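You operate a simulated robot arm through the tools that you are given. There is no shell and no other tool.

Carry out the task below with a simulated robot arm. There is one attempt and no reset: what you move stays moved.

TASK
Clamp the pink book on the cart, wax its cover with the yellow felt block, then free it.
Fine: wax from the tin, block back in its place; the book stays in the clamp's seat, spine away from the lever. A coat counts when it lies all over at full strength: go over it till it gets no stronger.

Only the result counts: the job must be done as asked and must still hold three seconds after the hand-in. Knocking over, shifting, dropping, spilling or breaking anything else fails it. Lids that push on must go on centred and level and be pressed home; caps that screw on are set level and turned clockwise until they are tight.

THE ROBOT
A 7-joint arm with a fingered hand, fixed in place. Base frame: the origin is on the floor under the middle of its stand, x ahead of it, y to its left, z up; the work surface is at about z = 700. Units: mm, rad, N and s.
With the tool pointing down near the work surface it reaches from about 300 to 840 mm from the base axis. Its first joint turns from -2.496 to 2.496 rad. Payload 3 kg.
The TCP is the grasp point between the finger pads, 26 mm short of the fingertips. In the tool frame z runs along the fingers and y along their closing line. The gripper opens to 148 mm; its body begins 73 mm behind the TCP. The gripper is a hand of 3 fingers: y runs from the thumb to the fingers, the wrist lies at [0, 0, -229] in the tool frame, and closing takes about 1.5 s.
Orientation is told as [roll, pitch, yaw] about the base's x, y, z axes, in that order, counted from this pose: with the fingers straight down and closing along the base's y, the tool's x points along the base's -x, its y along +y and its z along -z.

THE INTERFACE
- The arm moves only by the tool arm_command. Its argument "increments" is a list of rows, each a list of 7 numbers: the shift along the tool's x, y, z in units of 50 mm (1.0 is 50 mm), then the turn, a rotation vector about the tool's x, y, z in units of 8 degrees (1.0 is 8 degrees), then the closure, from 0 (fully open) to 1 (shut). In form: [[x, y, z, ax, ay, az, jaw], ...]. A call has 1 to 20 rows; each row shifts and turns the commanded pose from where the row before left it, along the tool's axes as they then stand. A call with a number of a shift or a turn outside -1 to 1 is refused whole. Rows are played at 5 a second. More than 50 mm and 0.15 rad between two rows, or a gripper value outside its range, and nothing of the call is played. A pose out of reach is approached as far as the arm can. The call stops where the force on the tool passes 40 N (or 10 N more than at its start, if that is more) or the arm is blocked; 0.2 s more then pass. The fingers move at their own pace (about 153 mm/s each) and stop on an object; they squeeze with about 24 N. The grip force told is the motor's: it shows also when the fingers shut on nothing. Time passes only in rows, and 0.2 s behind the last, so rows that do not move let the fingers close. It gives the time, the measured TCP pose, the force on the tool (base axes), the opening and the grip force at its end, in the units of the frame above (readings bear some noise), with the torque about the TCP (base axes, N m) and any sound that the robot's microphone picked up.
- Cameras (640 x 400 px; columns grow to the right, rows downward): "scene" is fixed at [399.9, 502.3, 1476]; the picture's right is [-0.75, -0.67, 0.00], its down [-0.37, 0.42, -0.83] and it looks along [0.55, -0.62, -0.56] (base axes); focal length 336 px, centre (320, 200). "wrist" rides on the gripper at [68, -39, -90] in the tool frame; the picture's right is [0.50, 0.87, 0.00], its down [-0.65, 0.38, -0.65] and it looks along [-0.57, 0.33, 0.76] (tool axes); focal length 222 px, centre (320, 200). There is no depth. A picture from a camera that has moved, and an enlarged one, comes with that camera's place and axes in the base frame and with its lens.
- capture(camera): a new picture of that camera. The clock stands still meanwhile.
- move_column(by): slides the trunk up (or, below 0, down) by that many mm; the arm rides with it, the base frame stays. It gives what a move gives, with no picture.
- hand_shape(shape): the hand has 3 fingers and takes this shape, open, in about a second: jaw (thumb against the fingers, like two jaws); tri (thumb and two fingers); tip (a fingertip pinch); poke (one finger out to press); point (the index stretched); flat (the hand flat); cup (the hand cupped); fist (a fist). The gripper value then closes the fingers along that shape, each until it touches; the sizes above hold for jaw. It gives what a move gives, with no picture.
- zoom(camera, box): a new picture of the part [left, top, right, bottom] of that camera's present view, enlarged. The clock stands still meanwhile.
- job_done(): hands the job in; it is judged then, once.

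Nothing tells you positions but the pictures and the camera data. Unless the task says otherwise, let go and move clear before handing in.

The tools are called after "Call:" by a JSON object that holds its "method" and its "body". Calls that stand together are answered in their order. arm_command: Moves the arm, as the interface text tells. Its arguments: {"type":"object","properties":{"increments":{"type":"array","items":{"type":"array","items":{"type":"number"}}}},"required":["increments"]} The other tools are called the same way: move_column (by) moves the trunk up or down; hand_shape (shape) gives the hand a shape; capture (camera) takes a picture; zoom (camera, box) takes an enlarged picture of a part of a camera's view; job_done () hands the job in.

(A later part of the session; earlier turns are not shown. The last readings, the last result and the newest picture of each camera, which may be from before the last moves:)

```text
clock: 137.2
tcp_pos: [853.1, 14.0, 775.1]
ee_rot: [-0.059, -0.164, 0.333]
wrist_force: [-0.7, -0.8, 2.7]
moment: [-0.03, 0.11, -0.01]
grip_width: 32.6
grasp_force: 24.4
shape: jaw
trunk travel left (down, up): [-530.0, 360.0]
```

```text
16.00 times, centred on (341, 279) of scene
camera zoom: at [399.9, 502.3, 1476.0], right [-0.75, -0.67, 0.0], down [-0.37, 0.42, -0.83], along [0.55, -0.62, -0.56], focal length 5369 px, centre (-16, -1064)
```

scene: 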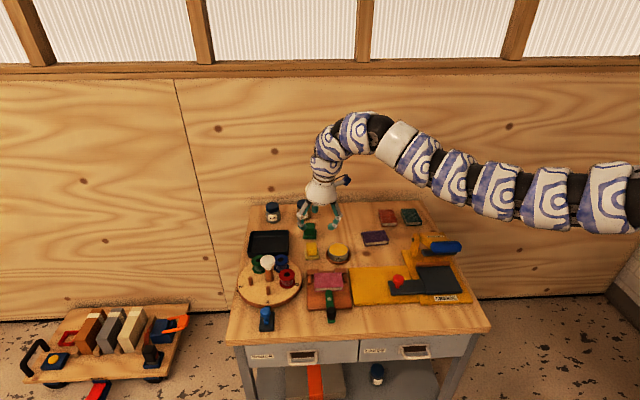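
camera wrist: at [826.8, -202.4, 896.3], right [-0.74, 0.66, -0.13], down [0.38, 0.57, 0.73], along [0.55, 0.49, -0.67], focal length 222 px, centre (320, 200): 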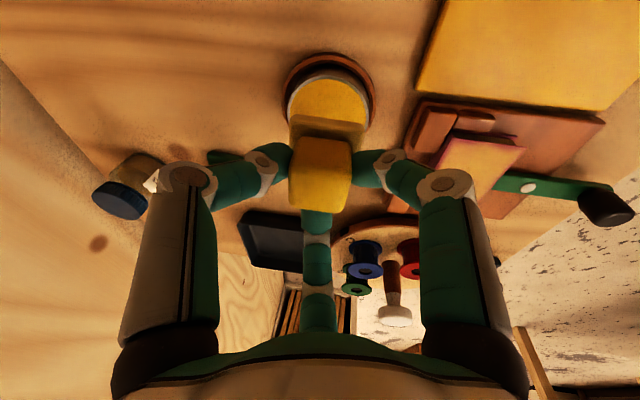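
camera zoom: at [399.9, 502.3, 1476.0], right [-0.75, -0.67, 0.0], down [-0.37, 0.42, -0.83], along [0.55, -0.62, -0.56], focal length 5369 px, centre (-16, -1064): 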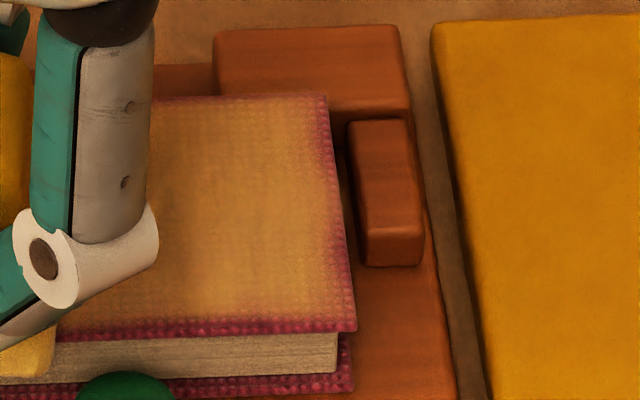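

The right edge still shows a thin pinkish fringe toward the back corner. I'll add pressure and make several strokes hanging further over the right edge.

Call:
{"method": "arm_command", "body": {"increments": [[0.003, 0.001, 0.02, 0, 0, 0, 0.95], [0.1927, -0.0841, -0.0267, 0, 0, 0, 0.95], [0.1927, -0.0841, -0.0267, 0, 0, 0, 0.95], [0.1927, -0.0841, -0.0267, 0, 0, 0, 0.95], [0.1927, -0.0841, -0.0267, 0, 0, 0, 0.95], [0.1927, -0.0841, -0.0267, 0, 0, 0, 0.95], [0.1927, -0.0841, -0.0267, 0, 0, 0, 0.95], [0.1927, -0.0841, -0.0267, 0, 0, 0, 0.95], [-0.0919, -0.2198, 0.0285, 0, 0, 0, 0.95], [-0.0919, -0.2198, 0.0285, 0, 0, 0, 0.95], [-0.0919, -0.2198, 0.0285, 0, 0, 0, 0.95], [0.0919, 0.2198, -0.0285, 0, 0, 0, 0.95], [0.0919, 0.2198, -0.0285, 0, 0, 0, 0.95], [0.0919, 0.2198, -0.0285, 0, 0, 0, 0.95], [-0.0919, -0.2198, 0.0285, 0, 0, 0, 0.95], [-0.0919, -0.2198, 0.0285, 0, 0, 0, 0.95], [-0.0919, -0.2198, 0.0285, 0, 0, 0, 0.95], [0, 0, 0, 0, 0, 0, 0.95]]}}

Call:
{"method": "zoom", "body": {"camera": "scene", "box": [290, 245, 370, 310]}}

```text
clock: 141.0
tcp_pos: [821.6, -66.3, 773.9]
ee_rot: [-0.058, -0.161, 0.332]
wrist_force: [-1.4, 1.0, 9.6]
moment: [-0.01, 0.06, -0.01]
grip_width: 32.9
grasp_force: 24.2
shape: jaw
trunk travel left (down, up): [-530.0, 360.0]
```

```text
6.15 times, centred on (330, 278) of scene
camera zoom: at [399.9, 502.3, 1476.0], right [-0.75, -0.67, 0.0], down [-0.37, 0.42, -0.83], along [0.55, -0.62, -0.56], focal length 2065 px, centre (258, -277)
```

zoom: 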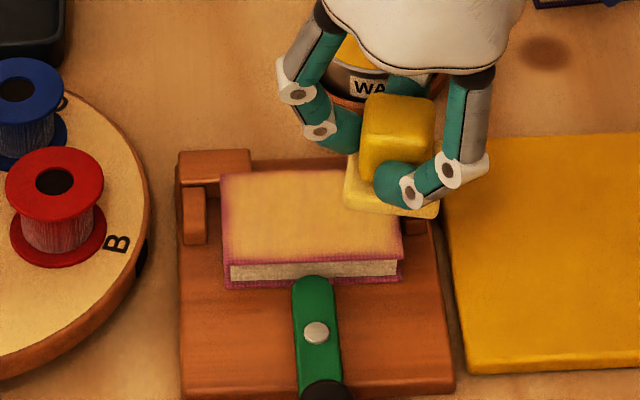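

Call:
{"method": "arm_command", "body": {"increments": [[-0.1927, 0.0841, 0.0267, 0, 0, 0, 0.95], [-0.1927, 0.0841, 0.0267, 0, 0, 0, 0.95], [-0.1927, 0.0841, 0.0267, 0, 0, 0, 0.95], [-0.1927, 0.0841, 0.0267, 0, 0, 0, 0.95], [-0.1927, 0.0841, 0.0267, 0, 0, 0, 0.95], [-0.1927, 0.0841, 0.0267, 0, 0, 0, 0.95], [-0.1927, 0.0841, 0.0267, 0, 0, 0, 0.95], [0.0919, 0.2198, -0.0285, 0, 0, 0, 0.95], [0.0919, 0.2198, -0.0285, 0, 0, 0, 0.95], [0.0919, 0.2198, -0.0285, 0, 0, 0, 0.95], [-0.0919, -0.2198, 0.0285, 0, 0, 0, 0.95], [-0.0919, -0.2198, 0.0285, 0, 0, 0, 0.95], [-0.0919, -0.2198, 0.0285, 0, 0, 0, 0.95], [0.0919, 0.2198, -0.0285, 0, 0, 0, 0.95], [0.0919, 0.2198, -0.0285, 0, 0, 0, 0.95], [0.0919, 0.2198, -0.0285, 0, 0, 0, 0.95], [0, 0, 0, 0, 0, 0, 0.95]]}}

Call:
{"method": "zoom", "body": {"camera": "scene", "box": [330, 268, 352, 290]}}

Call:
{"method": "zoom", "body": {"camera": "scene", "box": [290, 245, 370, 310]}}

```text
clock: 144.6
tcp_pos: [852.7, 11.8, 773.7]
ee_rot: [-0.061, -0.162, 0.332]
wrist_force: [1.3, -2.0, 8.1]
moment: [-0.08, 0.06, 0.01]
grip_width: 32.8
grasp_force: 24.1
shape: jaw
trunk travel left (down, up): [-530.0, 360.0]
```

```text
16.00 times, centred on (341, 279) of scene
camera zoom: at [399.9, 502.3, 1476.0], right [-0.75, -0.67, 0.0], down [-0.37, 0.42, -0.83], along [0.55, -0.62, -0.56], focal length 5369 px, centre (-16, -1064)
```

zoom: 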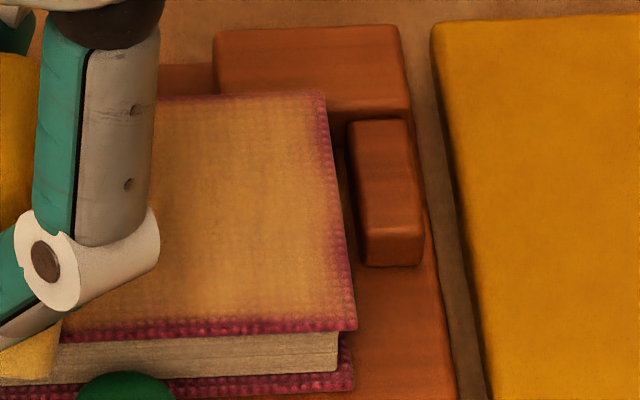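

```text
6.15 times, centred on (330, 278) of scene
camera zoom: at [399.9, 502.3, 1476.0], right [-0.75, -0.67, 0.0], down [-0.37, 0.42, -0.83], along [0.55, -0.62, -0.56], focal length 2065 px, centre (258, -277)
```

zoom: 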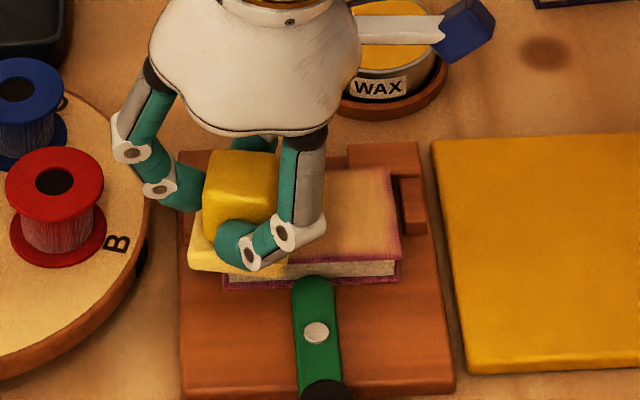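

The right edge fringe is now only a hairline. I'll re-dip and do one last verification pass to confirm it gets no stronger, looking at the bare cover first.

Call:
{"method": "arm_command", "body": {"increments": [[-0.065, -0.024, -0.394, 0, 0, 0, 0.95], [-0.065, -0.024, -0.394, 0, 0, 0, 0.95], [0.0515, -0.786, 0.039, 0, 0, 0, 0.95], [0.0515, -0.786, 0.039, 0, 0, 0, 0.95], [0.0515, -0.786, 0.039, 0, 0, 0, 0.95], [0.0515, -0.786, 0.039, 0, 0, 0, 0.95], [0, 0, 0, 0, 0, 0, 0.95]]}}

Call:
{"method": "zoom", "body": {"camera": "scene", "box": [308, 262, 354, 296]}}

Call:
{"method": "zoom", "body": {"camera": "scene", "box": [310, 215, 370, 265]}}

Call:
{"method": "zoom", "body": {"camera": "wrist", "box": [390, 90, 560, 210]}}

```text
clock: 146.2
tcp_pos: [896.4, -139.2, 811.1]
ee_rot: [-0.058, -0.16, 0.333]
wrist_force: [0.3, 0.3, -0.7]
moment: [0.02, -0.01, 0.0]
grip_width: 32.6
grasp_force: 24.3
shape: jaw
trunk travel left (down, up): [-530.0, 360.0]
```

```text
11.76 times, centred on (331, 279) of scene
camera zoom: at [399.9, 502.3, 1476.0], right [-0.75, -0.67, 0.0], down [-0.37, 0.42, -0.83], along [0.55, -0.62, -0.56], focal length 3948 px, centre (191, -729)
```

zoom: 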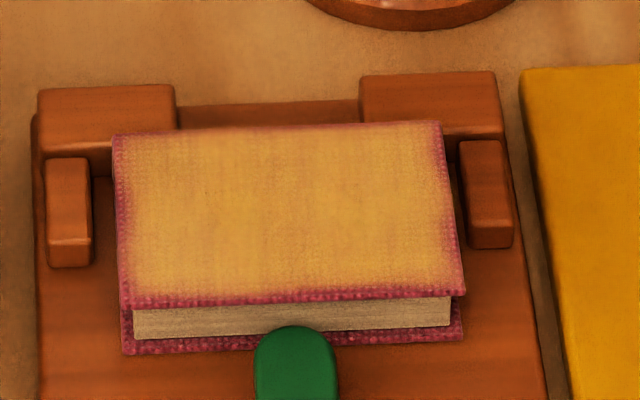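

```text
8.00 times, centred on (340, 240) of scene
camera zoom: at [399.9, 502.3, 1476.0], right [-0.75, -0.67, 0.0], down [-0.37, 0.42, -0.83], along [0.55, -0.62, -0.56], focal length 2684 px, centre (160, -120)
```

zoom: 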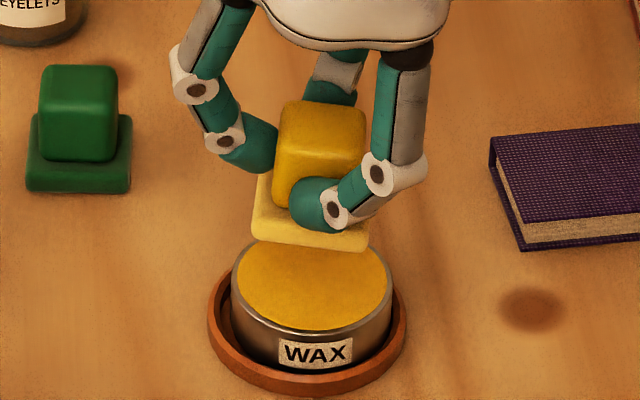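

```text
3.33 times, centred on (475, 150) of wrist
camera zoom: at [829.7, -198.5, 893.3], right [-0.74, 0.66, -0.13], down [0.38, 0.57, 0.73], along [0.55, 0.49, -0.67], focal length 740 px, centre (-197, 367)
```

zoom: 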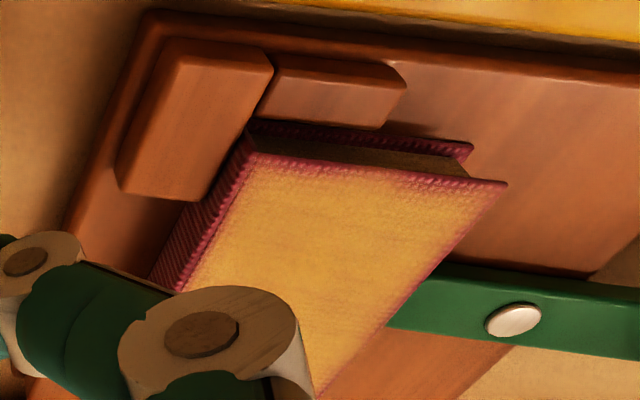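

Call:
{"method": "zoom", "body": {"camera": "wrist", "box": [230, 60, 430, 230]}}

Call:
{"method": "zoom", "body": {"camera": "scene", "box": [320, 220, 360, 260]}}

```text
2.35 times, centred on (330, 145) of wrist
camera zoom: at [829.7, -198.5, 893.3], right [-0.74, 0.66, -0.13], down [0.38, 0.57, 0.73], along [0.55, 0.49, -0.67], focal length 523 px, centre (296, 329)
```

zoom: 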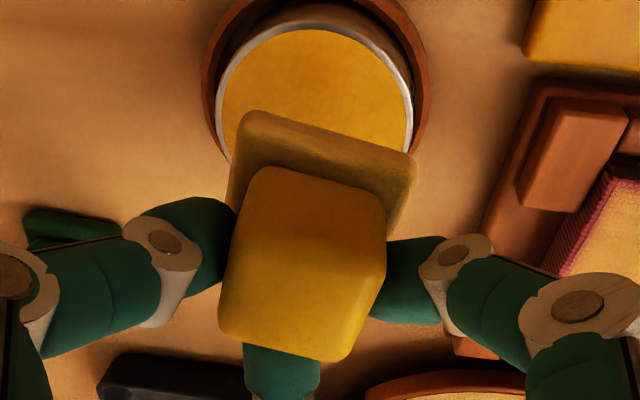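

```text
10.00 times, centred on (340, 240) of scene
camera zoom: at [399.9, 502.3, 1476.0], right [-0.75, -0.67, 0.0], down [-0.37, 0.42, -0.83], along [0.55, -0.62, -0.56], focal length 3356 px, centre (120, -200)
```

zoom: 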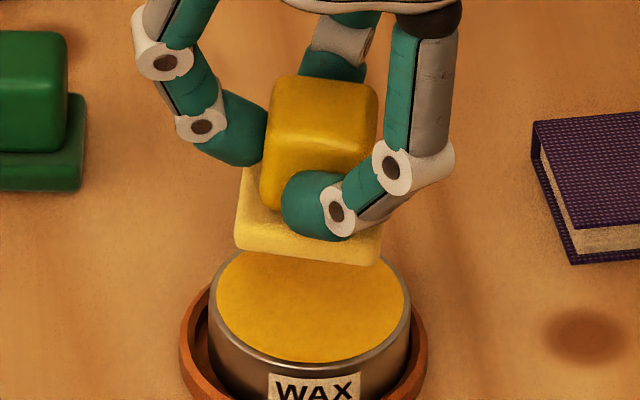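

The block has turned about 15° clockwise in the grip, which I'll undo when I put it back. The coat looks even. I'll do one more dip and a final verification pass with moderate strokes.

Call:
{"method": "arm_command", "body": {"increments": [[0.055, 0.02, 0.335, 0, 0, 0, 0.95], [0.055, 0.02, 0.335, 0, 0, 0, 0.95], [0.006, 0.002, 0.035, 0, 0, 0, 0.95], [0, 0, 0, 0, 0, 0, 0.95]]}}

```text
clock: 147.2
tcp_pos: [893.6, -140.2, 776.2]
ee_rot: [-0.058, -0.161, 0.332]
wrist_force: [-0.2, 0.2, 0.8]
moment: [0.03, 0.0, -0.01]
grip_width: 32.5
grasp_force: 23.6
shape: jaw
trunk travel left (down, up): [-530.0, 360.0]
```

Call:
{"method": "arm_command", "body": {"increments": [[0.006, 0.002, 0.035, 0, 0, 0, 0.95], [0.005, 0.002, 0.03, 0, 0, 0, 0.95], [0, 0, 0, 0, 0, 0, 0.95]]}}

```text
clock: 148.0
tcp_pos: [895.4, -140.6, 774.4]
ee_rot: [-0.059, -0.16, 0.332]
wrist_force: [0.6, 0.3, 0.3]
moment: [0.0, 0.06, -0.01]
grip_width: 32.3
grasp_force: 24.3
shape: jaw
trunk travel left (down, up): [-530.0, 360.0]
```

Call:
{"method": "arm_command", "body": {"increments": [[0.006, 0.002, 0.035, 0, 0, 0, 0.95], [0, 0, 0, 0, 0, 0, 0.95]]}}

Call:
{"method": "zoom", "body": {"camera": "scene", "box": [310, 215, 370, 265]}}

```text
clock: 148.6
tcp_pos: [895.5, -140.0, 774.0]
ee_rot: [-0.058, -0.163, 0.332]
wrist_force: [2.8, 0.5, 6.1]
moment: [-0.01, 0.08, 0.01]
grip_width: 32.5
grasp_force: 24.1
shape: jaw
trunk travel left (down, up): [-530.0, 360.0]
```

```text
8.00 times, centred on (340, 240) of scene
camera zoom: at [399.9, 502.3, 1476.0], right [-0.75, -0.67, 0.0], down [-0.37, 0.42, -0.83], along [0.55, -0.62, -0.56], focal length 2684 px, centre (160, -120)
```

zoom: 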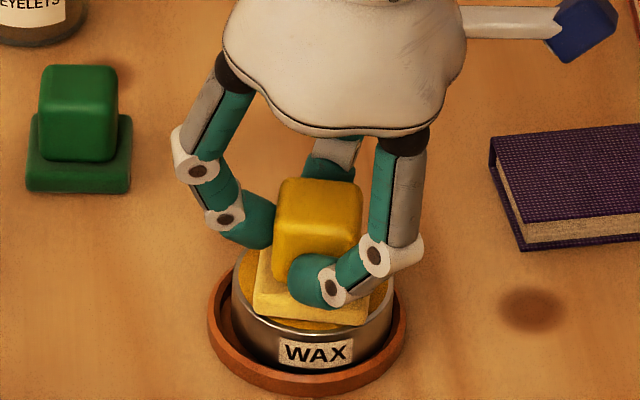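

Call:
{"method": "arm_command", "body": {"increments": [[0.003, 0.001, 0.02, 0, 0, 0, 0.95], [0, 0, 0, 0, 0, 0, 0.95], [0, 0, 0, 0, 0, 0, 0.95], [-0.065, -0.024, -0.394, 0, 0, 0, 0.95], [-0.065, -0.024, -0.394, 0, 0, 0, 0.95], [0.258, 0.703, -0.085, 0, 0, 0, 0.95], [0.258, 0.703, -0.085, 0, 0, 0, 0.95], [0.258, 0.703, -0.085, 0, 0, 0, 0.95], [0.052, 0.019, 0.315, 0, 0, 0, 0.95], [0.052, 0.019, 0.315, 0, 0, 0, 0.95], [0.013, 0.005, 0.08, 0, 0, 0, 0.95], [0, 0, 0, 0, 0, 0, 0.95]]}}

Call:
{"method": "zoom", "body": {"camera": "scene", "box": [290, 245, 370, 310]}}

```text
clock: 151.2
tcp_pos: [823.0, -54.7, 774.8]
ee_rot: [-0.06, -0.16, 0.334]
wrist_force: [-0.6, 0.6, 4.0]
moment: [0.05, 0.08, -0.04]
grip_width: 32.3
grasp_force: 24.3
shape: jaw
trunk travel left (down, up): [-530.0, 360.0]
```

```text
6.15 times, centred on (330, 278) of scene
camera zoom: at [399.9, 502.3, 1476.0], right [-0.75, -0.67, 0.0], down [-0.37, 0.42, -0.83], along [0.55, -0.62, -0.56], focal length 2065 px, centre (258, -277)
```

zoom: 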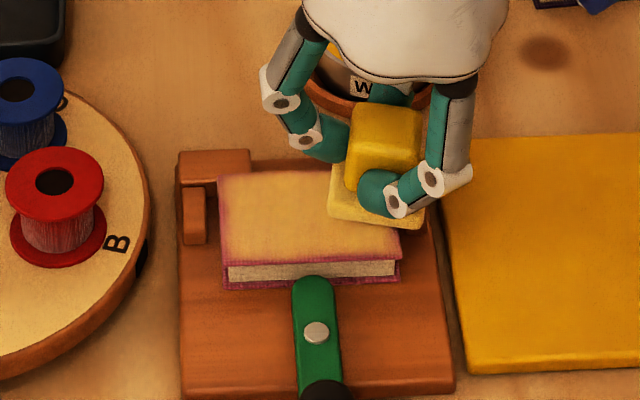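

Call:
{"method": "arm_command", "body": {"increments": [[0.002, 0.001, 0.014, 0, 0, 0, 0.95], [0.0715, 0.1709, -0.0221, 0, 0, 0, 0.95], [0.0715, 0.1709, -0.0221, 0, 0, 0, 0.95], [0.0715, 0.1709, -0.0221, 0, 0, 0, 0.95], [-0.1714, 0.0748, 0.0237, 0, 0, 0, 0.95], [-0.1714, 0.0748, 0.0237, 0, 0, 0, 0.95], [-0.1714, 0.0748, 0.0237, 0, 0, 0, 0.95], [-0.1714, 0.0748, 0.0237, 0, 0, 0, 0.95], [-0.1714, 0.0748, 0.0237, 0, 0, 0, 0.95], [-0.1714, 0.0748, 0.0237, 0, 0, 0, 0.95], [-0.1714, 0.0748, 0.0237, 0, 0, 0, 0.95], [-0.0715, -0.1709, 0.0221, 0, 0, 0, 0.95], [-0.0715, -0.1709, 0.0221, 0, 0, 0, 0.95], [-0.0715, -0.1709, 0.0221, 0, 0, 0, 0.95], [0.2, -0.0872, -0.0277, 0, 0, 0, 0.95], [0.2, -0.0872, -0.0277, 0, 0, 0, 0.95], [0.2, -0.0872, -0.0277, 0, 0, 0, 0.95], [0.2, -0.0872, -0.0277, 0, 0, 0, 0.95], [0.2, -0.0872, -0.0277, 0, 0, 0, 0.95], [0.2, -0.0872, -0.0277, 0, 0, 0, 0.95]]}}

Call:
{"method": "zoom", "body": {"camera": "scene", "box": [308, 262, 354, 296]}}

```text
clock: 155.4
tcp_pos: [823.6, -55.3, 774.3]
ee_rot: [-0.057, -0.162, 0.332]
wrist_force: [0.4, 0.4, 3.0]
moment: [0.02, 0.02, 0.02]
grip_width: 32.0
grasp_force: 23.8
shape: jaw
trunk travel left (down, up): [-530.0, 360.0]
```

```text
11.76 times, centred on (331, 279) of scene
camera zoom: at [399.9, 502.3, 1476.0], right [-0.75, -0.67, 0.0], down [-0.37, 0.42, -0.83], along [0.55, -0.62, -0.56], focal length 3948 px, centre (191, -729)
```

zoom: 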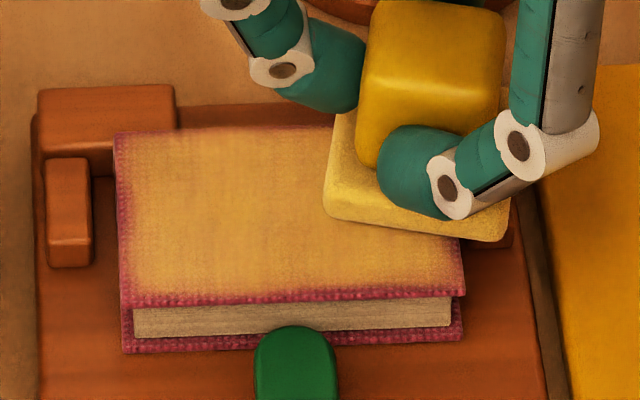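

Call:
{"method": "arm_command", "body": {"increments": [[0.003, 0.001, 0.018, 0, 0, 0, 0.95], [0.0715, 0.1709, -0.0221, 0, 0, 0, 0.95], [0.0715, 0.1709, -0.0221, 0, 0, 0, 0.95], [0.0715, 0.1709, -0.0221, 0, 0, 0, 0.95], [-0.0536, -0.1282, 0.0166, 0, 0, 0, 0.95], [-0.0536, -0.1282, 0.0166, 0, 0, 0, 0.95], [-0.1714, 0.0748, 0.0237, 0, 0, 0, 0.95], [-0.1714, 0.0748, 0.0237, 0, 0, 0, 0.95], [-0.1714, 0.0748, 0.0237, 0, 0, 0, 0.95], [-0.1714, 0.0748, 0.0237, 0, 0, 0, 0.95], [-0.1714, 0.0748, 0.0237, 0, 0, 0, 0.95], [-0.1714, 0.0748, 0.0237, 0, 0, 0, 0.95], [-0.1714, 0.0748, 0.0237, 0, 0, 0, 0.95], [0.0536, 0.1282, -0.0166, 0, 0, 0, 0.95], [0.0536, 0.1282, -0.0166, 0, 0, 0, 0.95], [-0.0715, -0.1709, 0.0221, 0, 0, 0, 0.95], [-0.0715, -0.1709, 0.0221, 0, 0, 0, 0.95], [-0.0715, -0.1709, 0.0221, 0, 0, 0, 0.95], [0, 0, 0, 0, 0, 0, 0.95]]}}

Call:
{"method": "zoom", "body": {"camera": "scene", "box": [308, 262, 354, 296]}}

```text
clock: 159.4
tcp_pos: [872.1, -9.4, 773.4]
ee_rot: [-0.059, -0.162, 0.333]
wrist_force: [-1.5, 1.4, 4.3]
moment: [0.06, 0.17, -0.04]
grip_width: 32.2
grasp_force: 24.2
shape: jaw
trunk travel left (down, up): [-530.0, 360.0]
```

```text
11.76 times, centred on (331, 279) of scene
camera zoom: at [399.9, 502.3, 1476.0], right [-0.75, -0.67, 0.0], down [-0.37, 0.42, -0.83], along [0.55, -0.62, -0.56], focal length 3948 px, centre (191, -729)
```

zoom: 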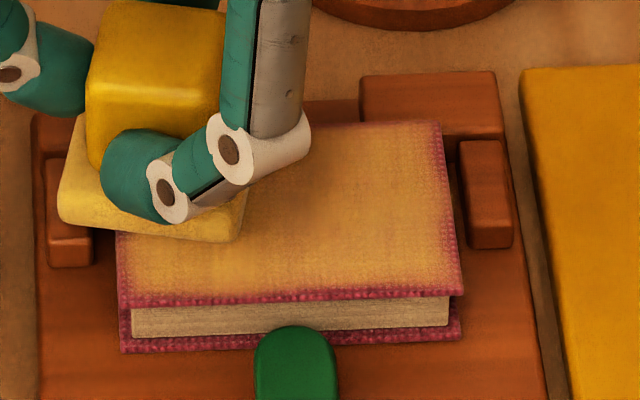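

The cover no longer changes visibly, so the coat is saturated. Next I'll lift the block away and prepare to return it to its place.

Call:
{"method": "arm_command", "body": {"increments": [[-0.1365, -0.05, -0.827, 0, 0, 0, 0.95], [-0.1365, -0.05, -0.827, 0, 0, 0, 0.95], [-0.1365, -0.05, -0.827, 0, 0, 0, 0.95], [-0.005, -0.535, 0.033, 0, 0, 0, 0.95], [-0.005, -0.535, 0.033, 0, 0, 0, 0.95], [0, 0, 0, 0, 0, 0, 0.95]]}}

Call:
{"method": "zoom", "body": {"camera": "scene", "box": [308, 262, 354, 296]}}

Call:
{"method": "capture", "body": {"camera": "wrist"}}

```text
clock: 160.8
tcp_pos: [889.5, -61.5, 897.6]
ee_rot: [-0.058, -0.161, 0.334]
wrist_force: [0.4, 0.4, -1.2]
moment: [-0.01, 0.01, -0.02]
grip_width: 31.8
grasp_force: 24.1
shape: jaw
trunk travel left (down, up): [-530.0, 360.0]
```

```text
11.76 times, centred on (331, 279) of scene
camera zoom: at [399.9, 502.3, 1476.0], right [-0.75, -0.67, 0.0], down [-0.37, 0.42, -0.83], along [0.55, -0.62, -0.56], focal length 3948 px, centre (191, -729)
```

zoom: 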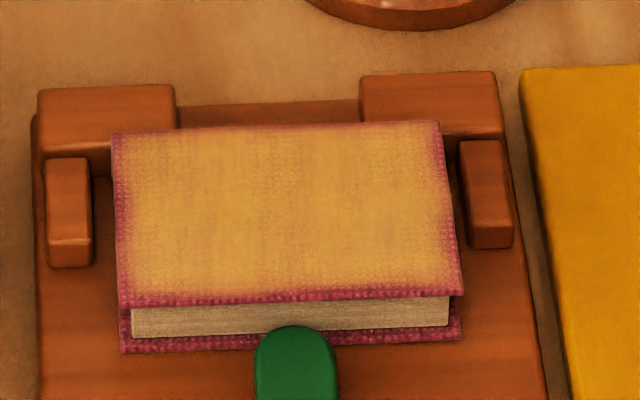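

```text
taken
camera wrist: at [825.1, -120.9, 978.6], right [-0.74, 0.66, -0.13], down [0.38, 0.57, 0.73], along [0.55, 0.49, -0.67], focal length 222 px, centre (320, 200)
```

wrist: 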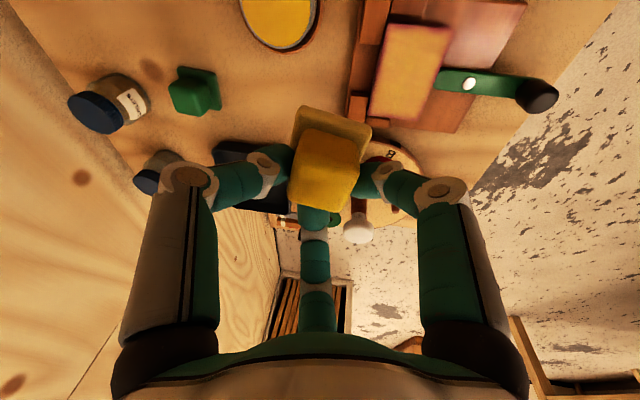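

Call:
{"method": "zoom", "body": {"camera": "wrist", "box": [340, 5, 470, 135]}}

Call:
{"method": "move_column", "body": {"by": -100}}

```text
3.08 times, centred on (405, 70) of wrist
camera zoom: at [825.1, -120.9, 978.6], right [-0.74, 0.66, -0.13], down [0.38, 0.57, 0.73], along [0.55, 0.49, -0.67], focal length 684 px, centre (58, 600)
```

zoom: 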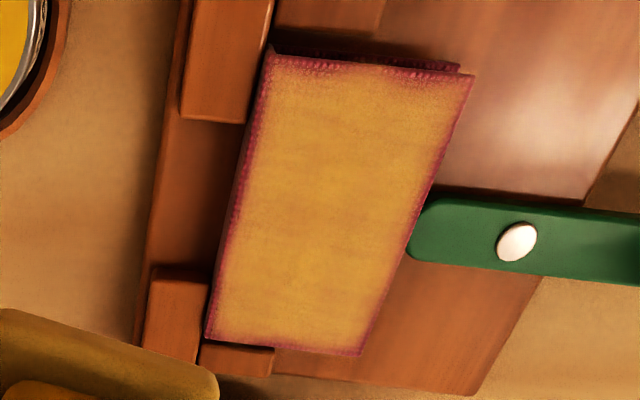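

```text
clock: 162.1
tcp_pos: [890.4, -61.9, 797.7]
ee_rot: [-0.058, -0.16, 0.331]
wrist_force: [0.1, 0.1, -0.5]
moment: [-0.01, -0.02, -0.01]
grip_width: 32.0
grasp_force: 23.1
shape: jaw
trunk travel left (down, up): [-430.0, 460.0]
```

From above the coat is uniform with just a hairline border on every side. Now I'll measure how the block sits in the hand so I can restore its orientation on return.

Call:
{"method": "zoom", "body": {"camera": "wrist", "box": [230, 60, 430, 230]}}

Call:
{"method": "zoom", "body": {"camera": "scene", "box": [290, 220, 360, 275]}}

```text
2.35 times, centred on (330, 145) of wrist
camera zoom: at [825.1, -120.9, 878.8], right [-0.74, 0.66, -0.13], down [0.38, 0.57, 0.73], along [0.55, 0.49, -0.67], focal length 523 px, centre (296, 329)
```

zoom: 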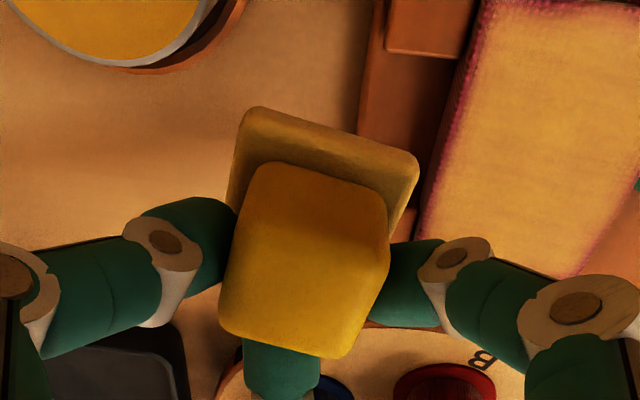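

```text
7.27 times, centred on (325, 248) of scene
camera zoom: at [399.9, 502.3, 1476.0], right [-0.75, -0.67, 0.0], down [-0.37, 0.42, -0.83], along [0.55, -0.62, -0.56], focal length 2440 px, centre (284, -146)
```

zoom: 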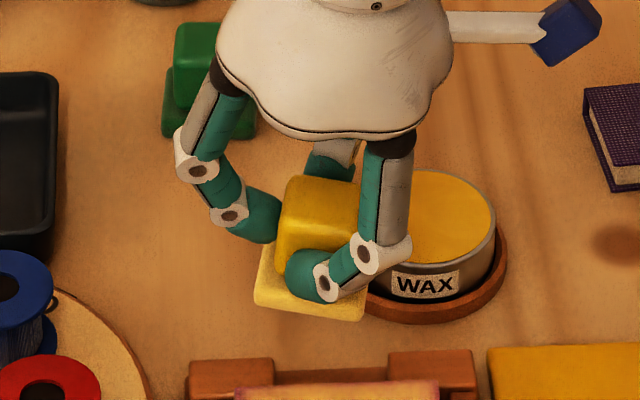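

The block has rotated 13.5° clockwise and shifted several millimetres in the grip. I'll rotate the hand back by that amount and move over the block's original spot.

Call:
{"method": "arm_command", "body": {"increments": [[-0.137, -0.05, -0.831, 0, 0, 0, 0.95]]}}

```text
clock: 162.5
tcp_pos: [893.1, -64.4, 842.5]
ee_rot: [-0.059, -0.163, 0.332]
wrist_force: [0.5, -1.0, -0.6]
moment: [0.01, 0.05, -0.01]
grip_width: 31.9
grasp_force: 23.9
shape: jaw
trunk travel left (down, up): [-430.0, 460.0]
```

That row was entered as a shift rather than a turn, which only raised the hand harmlessly. I'll do the rotation properly now.

Call:
{"method": "arm_command", "body": {"increments": [[0, 0, 0, -0.137, -0.05, -0.831, 0.95], [0, 0, 0, -0.137, -0.05, -0.831, 0.95], [0, 0, 0, 0, 0, 0, 0.95]]}}

```text
clock: 163.3
tcp_pos: [890.3, -61.7, 841.1]
ee_rot: [-0.057, -0.163, 0.569]
wrist_force: [0.2, -0.6, -0.3]
moment: [0.0, 0.0, 0.0]
grip_width: 32.0
grasp_force: 23.6
shape: jaw
trunk travel left (down, up): [-430.0, 460.0]
```

Call:
{"method": "arm_command", "body": {"increments": [[-0.271, -0.382, 0.413, 0, 0, 0, 0.95], [-0.271, -0.382, 0.413, 0, 0, 0, 0.95], [-0.271, -0.382, 0.413, 0, 0, 0, 0.95], [0, 0, 0, 0, 0, 0, 0.95]]}}

Call:
{"method": "zoom", "body": {"camera": "wrist", "box": [230, 60, 430, 230]}}

Call:
{"method": "zoom", "body": {"camera": "scene", "box": [280, 210, 360, 275]}}

```text
clock: 164.3
tcp_pos: [965.1, -87.9, 789.7]
ee_rot: [-0.059, -0.161, 0.569]
wrist_force: [-0.7, 0.9, -0.7]
moment: [-0.02, -0.02, -0.01]
grip_width: 31.7
grasp_force: 23.8
shape: jaw
trunk travel left (down, up): [-430.0, 460.0]
```

```text
2.35 times, centred on (330, 145) of wrist
camera zoom: at [916.1, -160.8, 869.5], right [-0.87, 0.47, -0.13], down [0.24, 0.64, 0.73], along [0.42, 0.61, -0.67], focal length 523 px, centre (296, 329)
```

zoom: 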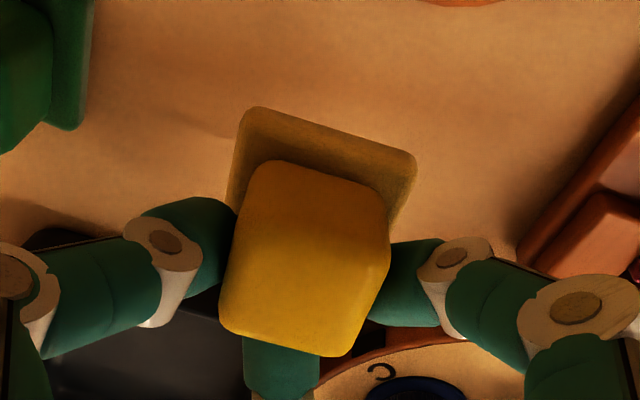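

```text
6.15 times, centred on (320, 242) of scene
camera zoom: at [399.9, 502.3, 1476.0], right [-0.75, -0.67, 0.0], down [-0.37, 0.42, -0.83], along [0.55, -0.62, -0.56], focal length 2065 px, centre (320, -62)
```

zoom: 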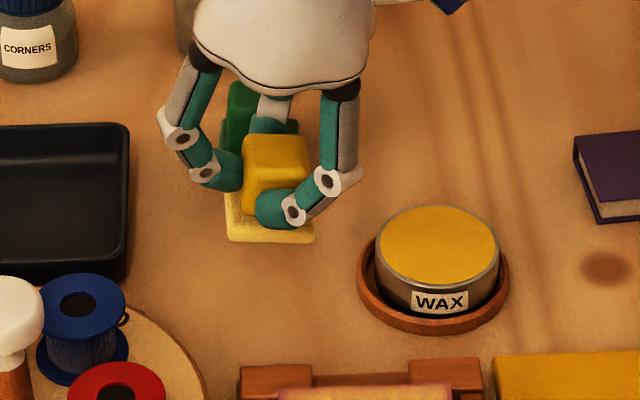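

The block's orientation now matches its original one. I'll lower it to just above the table and compare its position with the first picture.

Call:
{"method": "arm_command", "body": {"increments": [[0.06, 0.05, 0.38, 0, 0, 0, 0.95], [0.058, 0.022, 0.35, 0, 0, 0, 0.95], [0, 0, 0, 0, 0, 0, 0.95]]}}

Call:
{"method": "zoom", "body": {"camera": "scene", "box": [300, 220, 330, 265]}}

Call:
{"method": "zoom", "body": {"camera": "scene", "box": [290, 215, 350, 265]}}

```text
clock: 165.1
tcp_pos: [965.4, -86.1, 752.5]
ee_rot: [-0.058, -0.162, 0.569]
wrist_force: [-0.3, -0.5, -0.3]
moment: [0.01, -0.02, 0.02]
grip_width: 31.8
grasp_force: 24.3
shape: jaw
trunk travel left (down, up): [-430.0, 460.0]
```

```text
8.89 times, centred on (315, 242) of scene
camera zoom: at [399.9, 502.3, 1476.0], right [-0.75, -0.67, 0.0], down [-0.37, 0.42, -0.83], along [0.55, -0.62, -0.56], focal length 2983 px, centre (364, -178)
```

zoom: 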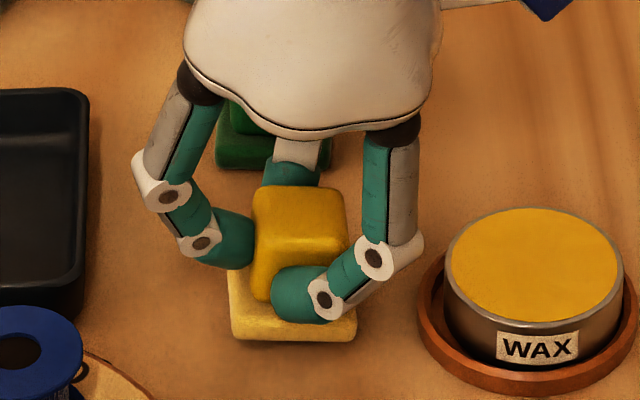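

```text
8.00 times, centred on (320, 240) of scene
camera zoom: at [399.9, 502.3, 1476.0], right [-0.75, -0.67, 0.0], down [-0.37, 0.42, -0.83], along [0.55, -0.62, -0.56], focal length 2684 px, centre (320, -120)
```

zoom: 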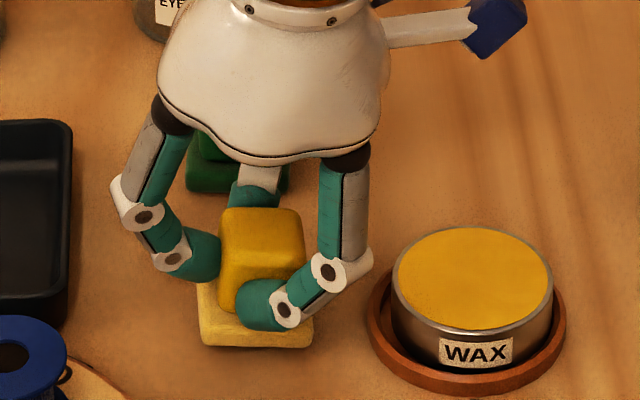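

By the first picture the block is in the right spot, though its yaw may be a few degrees off. I'll lower it gently until it rests on the table.

Call:
{"method": "arm_command", "body": {"increments": [[0.01, 0.004, 0.06, 0, 0, 0, 0.95], [0.006, 0.002, 0.04, 0, 0, 0, 0.95], [0, 0, 0, 0, 0, 0, 0.95]]}}

```text
clock: 165.9
tcp_pos: [965.6, -85.7, 747.0]
ee_rot: [-0.058, -0.162, 0.567]
wrist_force: [1.4, 0.5, 3.1]
moment: [0.0, 0.07, -0.01]
grip_width: 31.8
grasp_force: 24.7
shape: jaw
trunk travel left (down, up): [-430.0, 460.0]
```

Call:
{"method": "zoom", "body": {"camera": "scene", "box": [300, 220, 330, 265]}}

Call:
{"method": "zoom", "body": {"camera": "wrist", "box": [230, 60, 430, 230]}}

```text
8.89 times, centred on (315, 242) of scene
camera zoom: at [399.9, 502.3, 1476.0], right [-0.75, -0.67, 0.0], down [-0.37, 0.42, -0.83], along [0.55, -0.62, -0.56], focal length 2983 px, centre (364, -178)
```

zoom: 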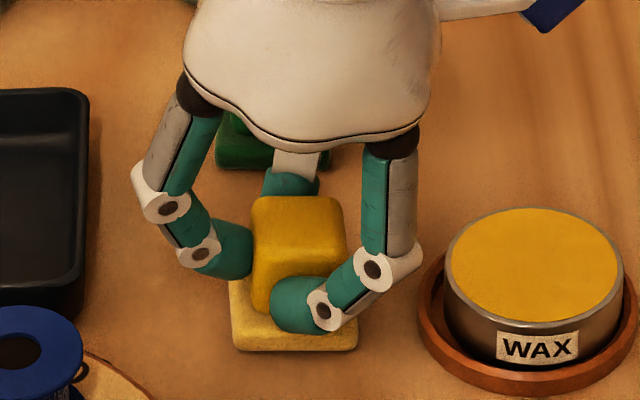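

```text
2.35 times, centred on (330, 145) of wrist
camera zoom: at [915.2, -158.6, 827.6], right [-0.87, 0.47, -0.13], down [0.24, 0.64, 0.73], along [0.42, 0.61, -0.67], focal length 523 px, centre (296, 329)
```

zoom: 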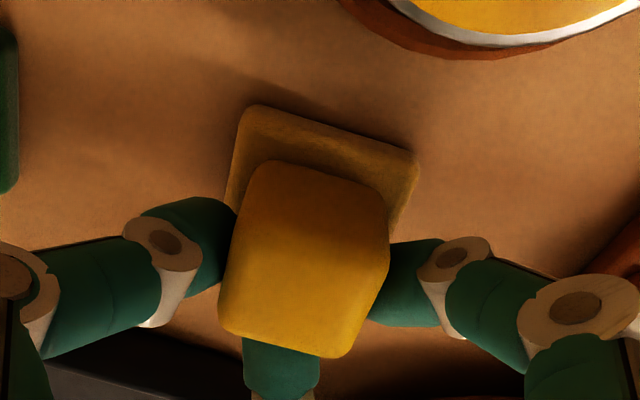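

It's resting at about 3 N, roughly 4° short in yaw and 1–2 mm right. I'll lift slightly, trim that, and set it down again.

Call:
{"method": "arm_command", "body": {"increments": [[-0.01, -0.004, -0.06, 0, 0, 0, 0.95], [-0.029, 0.005, 0.004, -0.081, -0.03, -0.4925, 0.95], [0.01, 0.004, 0.06, 0, 0, 0, 0.95], [0, 0, 0, 0, 0, 0, 0.95]]}}

Call:
{"method": "zoom", "body": {"camera": "scene", "box": [300, 220, 330, 265]}}

```text
clock: 166.9
tcp_pos: [965.2, -84.1, 747.2]
ee_rot: [-0.056, -0.163, 0.64]
wrist_force: [1.0, 0.8, 2.0]
moment: [0.02, 0.08, 0.0]
grip_width: 31.8
grasp_force: 23.6
shape: jaw
trunk travel left (down, up): [-430.0, 460.0]
```

```text
8.89 times, centred on (315, 242) of scene
camera zoom: at [399.9, 502.3, 1476.0], right [-0.75, -0.67, 0.0], down [-0.37, 0.42, -0.83], along [0.55, -0.62, -0.56], focal length 2983 px, centre (364, -178)
```

zoom: 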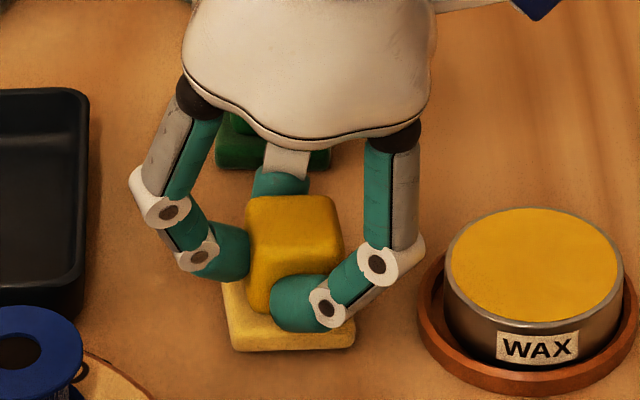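

Close to the original now. I'll press it flat lightly and open the fingers slowly.

Call:
{"method": "arm_command", "body": {"increments": [[0.003, 0.001, 0.02, 0, 0, 0, 0.95], [0, 0, 0, 0, 0, 0, 0.85], [0, 0, 0, 0, 0, 0, 0.76], [0, 0, 0, 0, 0, 0, 0.7], [0, 0, 0, 0, 0, 0, 0.62], [0, 0, 0, 0, 0, 0, 0.58], [0, 0, 0, 0, 0, 0, 0.58]]}}

Call:
{"method": "zoom", "body": {"camera": "scene", "box": [300, 220, 330, 265]}}

Call:
{"method": "zoom", "body": {"camera": "wrist", "box": [230, 60, 430, 230]}}

```text
clock: 168.5
tcp_pos: [966.5, -85.3, 745.2]
ee_rot: [-0.057, -0.163, 0.639]
wrist_force: [-0.4, -0.8, 0.5]
moment: [0.02, 0.01, 0.02]
grip_width: 61.9
grasp_force: 0.1
shape: jaw
trunk travel left (down, up): [-430.0, 460.0]
```

```text
8.89 times, centred on (315, 242) of scene
camera zoom: at [399.9, 502.3, 1476.0], right [-0.75, -0.67, 0.0], down [-0.37, 0.42, -0.83], along [0.55, -0.62, -0.56], focal length 2983 px, centre (364, -178)
```

zoom: 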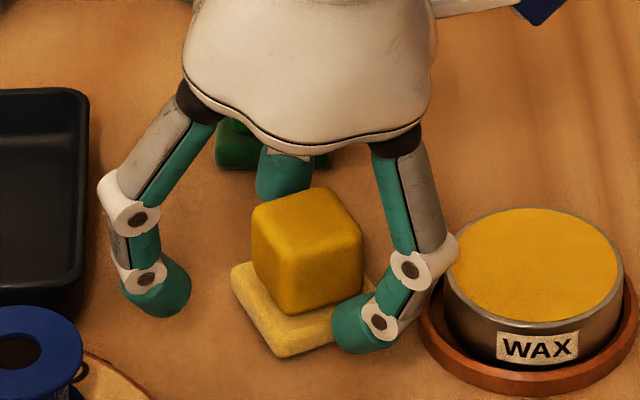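

```text
2.35 times, centred on (330, 145) of wrist
camera zoom: at [921.0, -160.7, 826.2], right [-0.9, 0.41, -0.13], down [0.19, 0.66, 0.73], along [0.38, 0.63, -0.67], focal length 523 px, centre (296, 329)
```

zoom: 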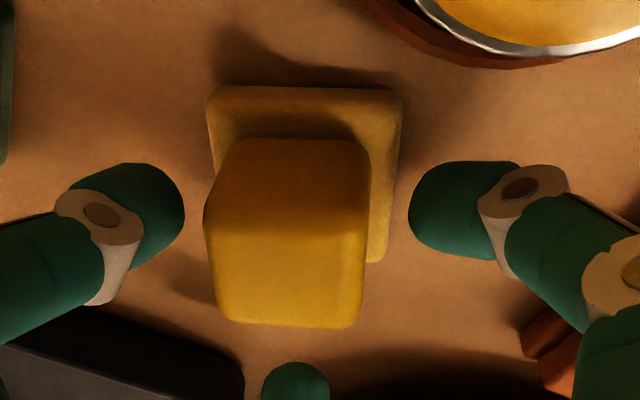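

On release the block swung about 19° to line up with the hand. It needs re-gripping and turning back. I'll raise the hand and take a proper look first.

Call:
{"method": "arm_command", "body": {"increments": [[-0.04, -0.015, -0.24, 0, 0, 0, 0.58], [-0.08, -0.03, -0.49, 0, 0, 0, 0.58], [-0.08, -0.03, -0.49, 0, 0, 0, 0.58], [0, 0, 0, 0, 0, 0, 0.58]]}}

Call:
{"method": "zoom", "body": {"camera": "scene", "box": [300, 220, 330, 265]}}

Call:
{"method": "zoom", "body": {"camera": "wrist", "box": [250, 60, 400, 190]}}

```text
clock: 169.5
tcp_pos: [966.0, -84.2, 806.7]
ee_rot: [-0.059, -0.16, 0.637]
wrist_force: [-0.9, 0.0, 0.8]
moment: [0.02, 0.0, -0.03]
grip_width: 61.6
grasp_force: 0.1
shape: jaw
trunk travel left (down, up): [-430.0, 460.0]
```

```text
8.89 times, centred on (315, 242) of scene
camera zoom: at [399.9, 502.3, 1476.0], right [-0.75, -0.67, 0.0], down [-0.37, 0.42, -0.83], along [0.55, -0.62, -0.56], focal length 2983 px, centre (364, -178)
```

zoom: 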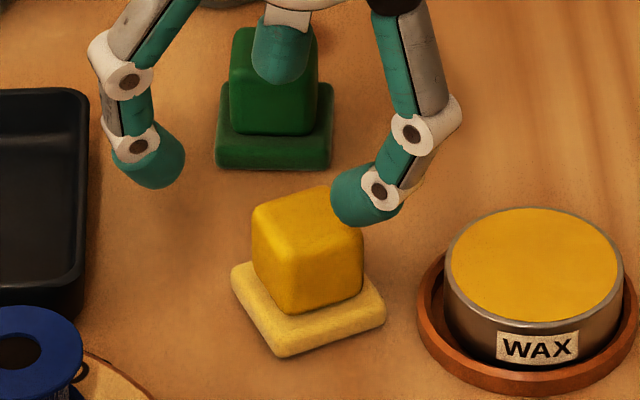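

```text
3.08 times, centred on (325, 125) of wrist
camera zoom: at [920.7, -160.1, 887.8], right [-0.9, 0.41, -0.13], down [0.19, 0.66, 0.73], along [0.38, 0.63, -0.67], focal length 684 px, centre (305, 431)
```

zoom: 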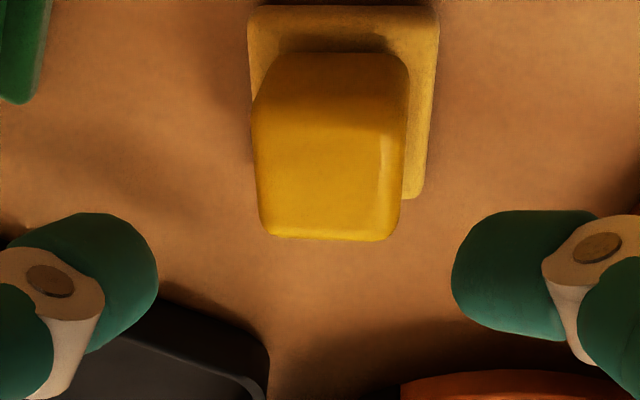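

The block sits about 7–8 mm off and turned roughly 19°, still upright. I'll re-grip it with the hand aligned to it and then return to the exact original grasp pose, which should restore both.

Call:
{"method": "arm_command", "body": {"increments": [[0.332, -0.138, 0.292, 0, 0, 0, 0.58], [0, 0, 0, 0, 0, 0, 0.58]]}}

Call:
{"method": "zoom", "body": {"camera": "wrist", "box": [240, 80, 400, 220]}}

```text
clock: 170.1
tcp_pos: [959.4, -99.6, 790.7]
ee_rot: [-0.057, -0.164, 0.638]
wrist_force: [0.5, 0.3, 0.8]
moment: [0.04, -0.01, 0.01]
grip_width: 61.8
grasp_force: 0.1
shape: jaw
trunk travel left (down, up): [-430.0, 460.0]
```

```text
2.86 times, centred on (320, 150) of wrist
camera zoom: at [915.0, -175.1, 872.1], right [-0.9, 0.41, -0.13], down [0.19, 0.66, 0.73], along [0.38, 0.63, -0.67], focal length 635 px, centre (320, 343)
```

zoom: 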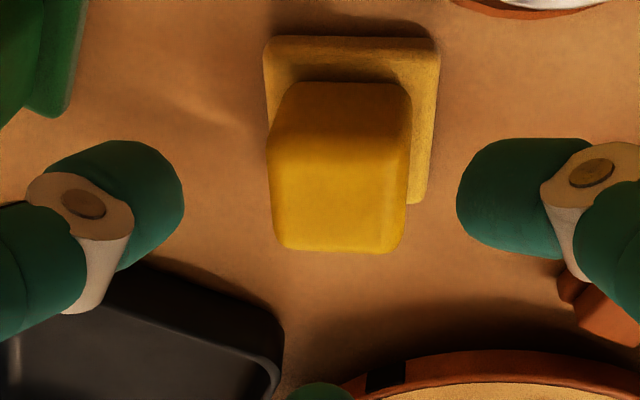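

The relative position matches the original grasp to about a millimetre. I'll descend and grip.

Call:
{"method": "arm_command", "body": {"increments": [[0.064, 0.031, 0.388, 0, 0, 0, 0.58], [0.064, 0.031, 0.388, 0, 0, 0, 0.58], [0, 0, 0, 0, 0, 0, 0.58]]}}

Call:
{"method": "zoom", "body": {"camera": "wrist", "box": [220, 90, 440, 270]}}

Call:
{"method": "zoom", "body": {"camera": "scene", "box": [300, 220, 330, 265]}}

```text
clock: 170.9
tcp_pos: [958.8, -97.7, 751.8]
ee_rot: [-0.058, -0.162, 0.638]
wrist_force: [0.0, -0.8, 0.3]
moment: [0.01, 0.04, -0.03]
grip_width: 61.8
grasp_force: 0.0
shape: jaw
trunk travel left (down, up): [-430.0, 460.0]
```

```text
2.22 times, centred on (330, 180) of wrist
camera zoom: at [914.3, -173.3, 832.3], right [-0.9, 0.41, -0.13], down [0.19, 0.66, 0.73], along [0.38, 0.63, -0.67], focal length 494 px, centre (298, 244)
```

zoom: 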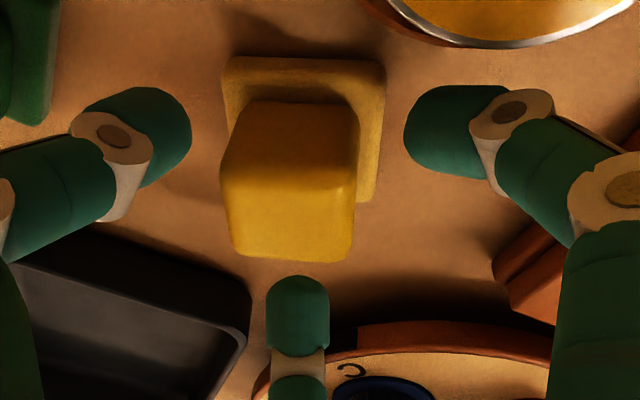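

```text
8.89 times, centred on (315, 242) of scene
camera zoom: at [399.9, 502.3, 1476.0], right [-0.75, -0.67, 0.0], down [-0.37, 0.42, -0.83], along [0.55, -0.62, -0.56], focal length 2983 px, centre (364, -178)
```

zoom: 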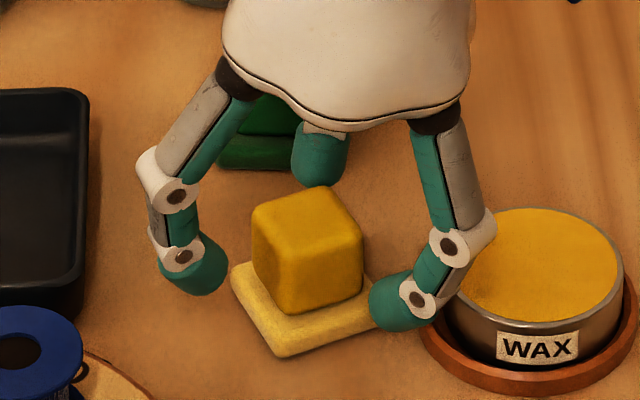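

Call:
{"method": "arm_command", "body": {"increments": [[0.042, -0.047, 0, 0, 0, 0, 0.6], [0, 0, 0, 0, 0, 0, 0.66], [0, 0, 0, 0, 0, 0, 0.72], [0, 0, 0, 0, 0, 0, 0.77], [0, 0, 0, 0, 0, 0, 0.82], [0, 0, 0, 0, 0, 0, 0.88], [0, 0, 0, 0, 0, 0, 0.92], [0, 0, 0, 0, 0, 0, 0.92]]}}

Call:
{"method": "zoom", "body": {"camera": "wrist", "box": [220, 90, 440, 270]}}

Call:
{"method": "zoom", "body": {"camera": "scene", "box": [300, 220, 330, 265]}}

```text
clock: 172.7
tcp_pos: [958.5, -100.4, 751.0]
ee_rot: [-0.058, -0.161, 0.636]
wrist_force: [0.9, 0.3, -0.3]
moment: [0.0, 0.01, -0.01]
grip_width: 34.8
grasp_force: 23.8
shape: jaw
trunk travel left (down, up): [-430.0, 460.0]
```

```text
2.22 times, centred on (330, 180) of wrist
camera zoom: at [914.0, -177.0, 832.0], right [-0.9, 0.41, -0.13], down [0.19, 0.66, 0.73], along [0.38, 0.63, -0.67], focal length 494 px, centre (298, 244)
```

zoom: 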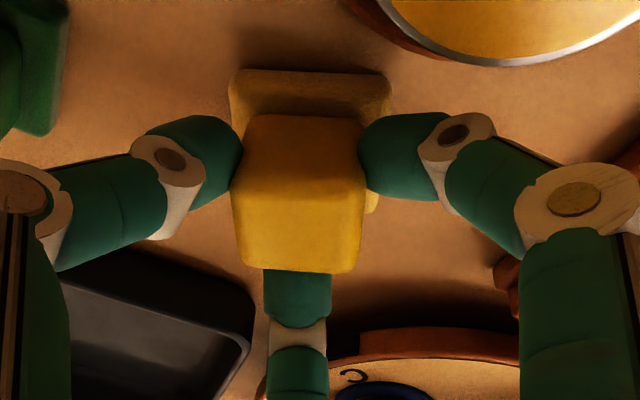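

```text
8.89 times, centred on (315, 242) of scene
camera zoom: at [399.9, 502.3, 1476.0], right [-0.75, -0.67, 0.0], down [-0.37, 0.42, -0.83], along [0.55, -0.62, -0.56], focal length 2983 px, centre (364, -178)
```

zoom: 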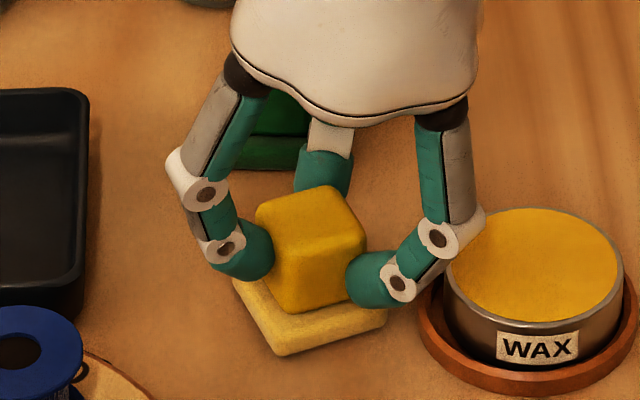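

The grip now matches the original one exactly. I'll lift a little, rotate back to the original yaw, move to the original grasp point and set it down.

Call:
{"method": "arm_command", "body": {"increments": [[-0.026, -0.01, -0.158, 0, 0, 0, 0.95], [0, 0, 0, 0.118, 0.0436, 0.718, 0.95], [0, 0, 0, 0.118, 0.0436, 0.718, 0.95], [0, 0, 0, 0.118, 0.0436, 0.718, 0.95], [-0.1, 0.162, 0.007, 0, 0, 0, 0.95], [0, 0, 0, 0, 0, 0, 0.95]]}}

Call:
{"method": "zoom", "body": {"camera": "scene", "box": [300, 220, 330, 265]}}

```text
clock: 174.1
tcp_pos: [960.4, -91.5, 760.6]
ee_rot: [-0.057, -0.159, 0.332]
wrist_force: [-0.2, -0.9, -0.4]
moment: [0.01, 0.0, 0.01]
grip_width: 34.9
grasp_force: 24.2
shape: jaw
trunk travel left (down, up): [-430.0, 460.0]
```

```text
8.89 times, centred on (315, 242) of scene
camera zoom: at [399.9, 502.3, 1476.0], right [-0.75, -0.67, 0.0], down [-0.37, 0.42, -0.83], along [0.55, -0.62, -0.56], focal length 2983 px, centre (364, -178)
```

zoom: 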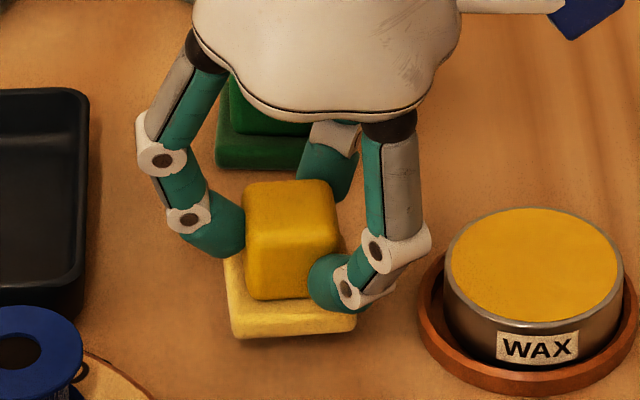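

Call:
{"method": "arm_command", "body": {"increments": [[0.02, 0.007, 0.12, 0, 0, 0, 0.95], [0.008, 0.003, 0.05, 0, 0, 0, 0.95], [0, 0, 0, 0, 0, 0, 0.95]]}}

Call:
{"method": "zoom", "body": {"camera": "scene", "box": [300, 220, 330, 265]}}

```text
clock: 174.9
tcp_pos: [959.7, -91.4, 751.0]
ee_rot: [-0.057, -0.161, 0.333]
wrist_force: [-1.2, 1.0, 0.0]
moment: [0.01, 0.07, -0.03]
grip_width: 34.5
grasp_force: 24.2
shape: jaw
trunk travel left (down, up): [-430.0, 460.0]
```

```text
8.89 times, centred on (315, 242) of scene
camera zoom: at [399.9, 502.3, 1476.0], right [-0.75, -0.67, 0.0], down [-0.37, 0.42, -0.83], along [0.55, -0.62, -0.56], focal length 2983 px, centre (364, -178)
```

zoom: 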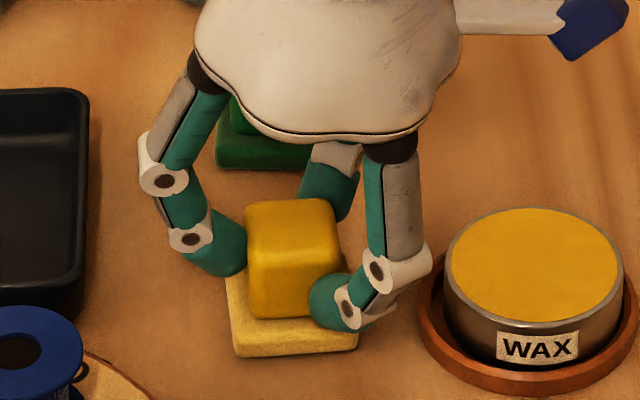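

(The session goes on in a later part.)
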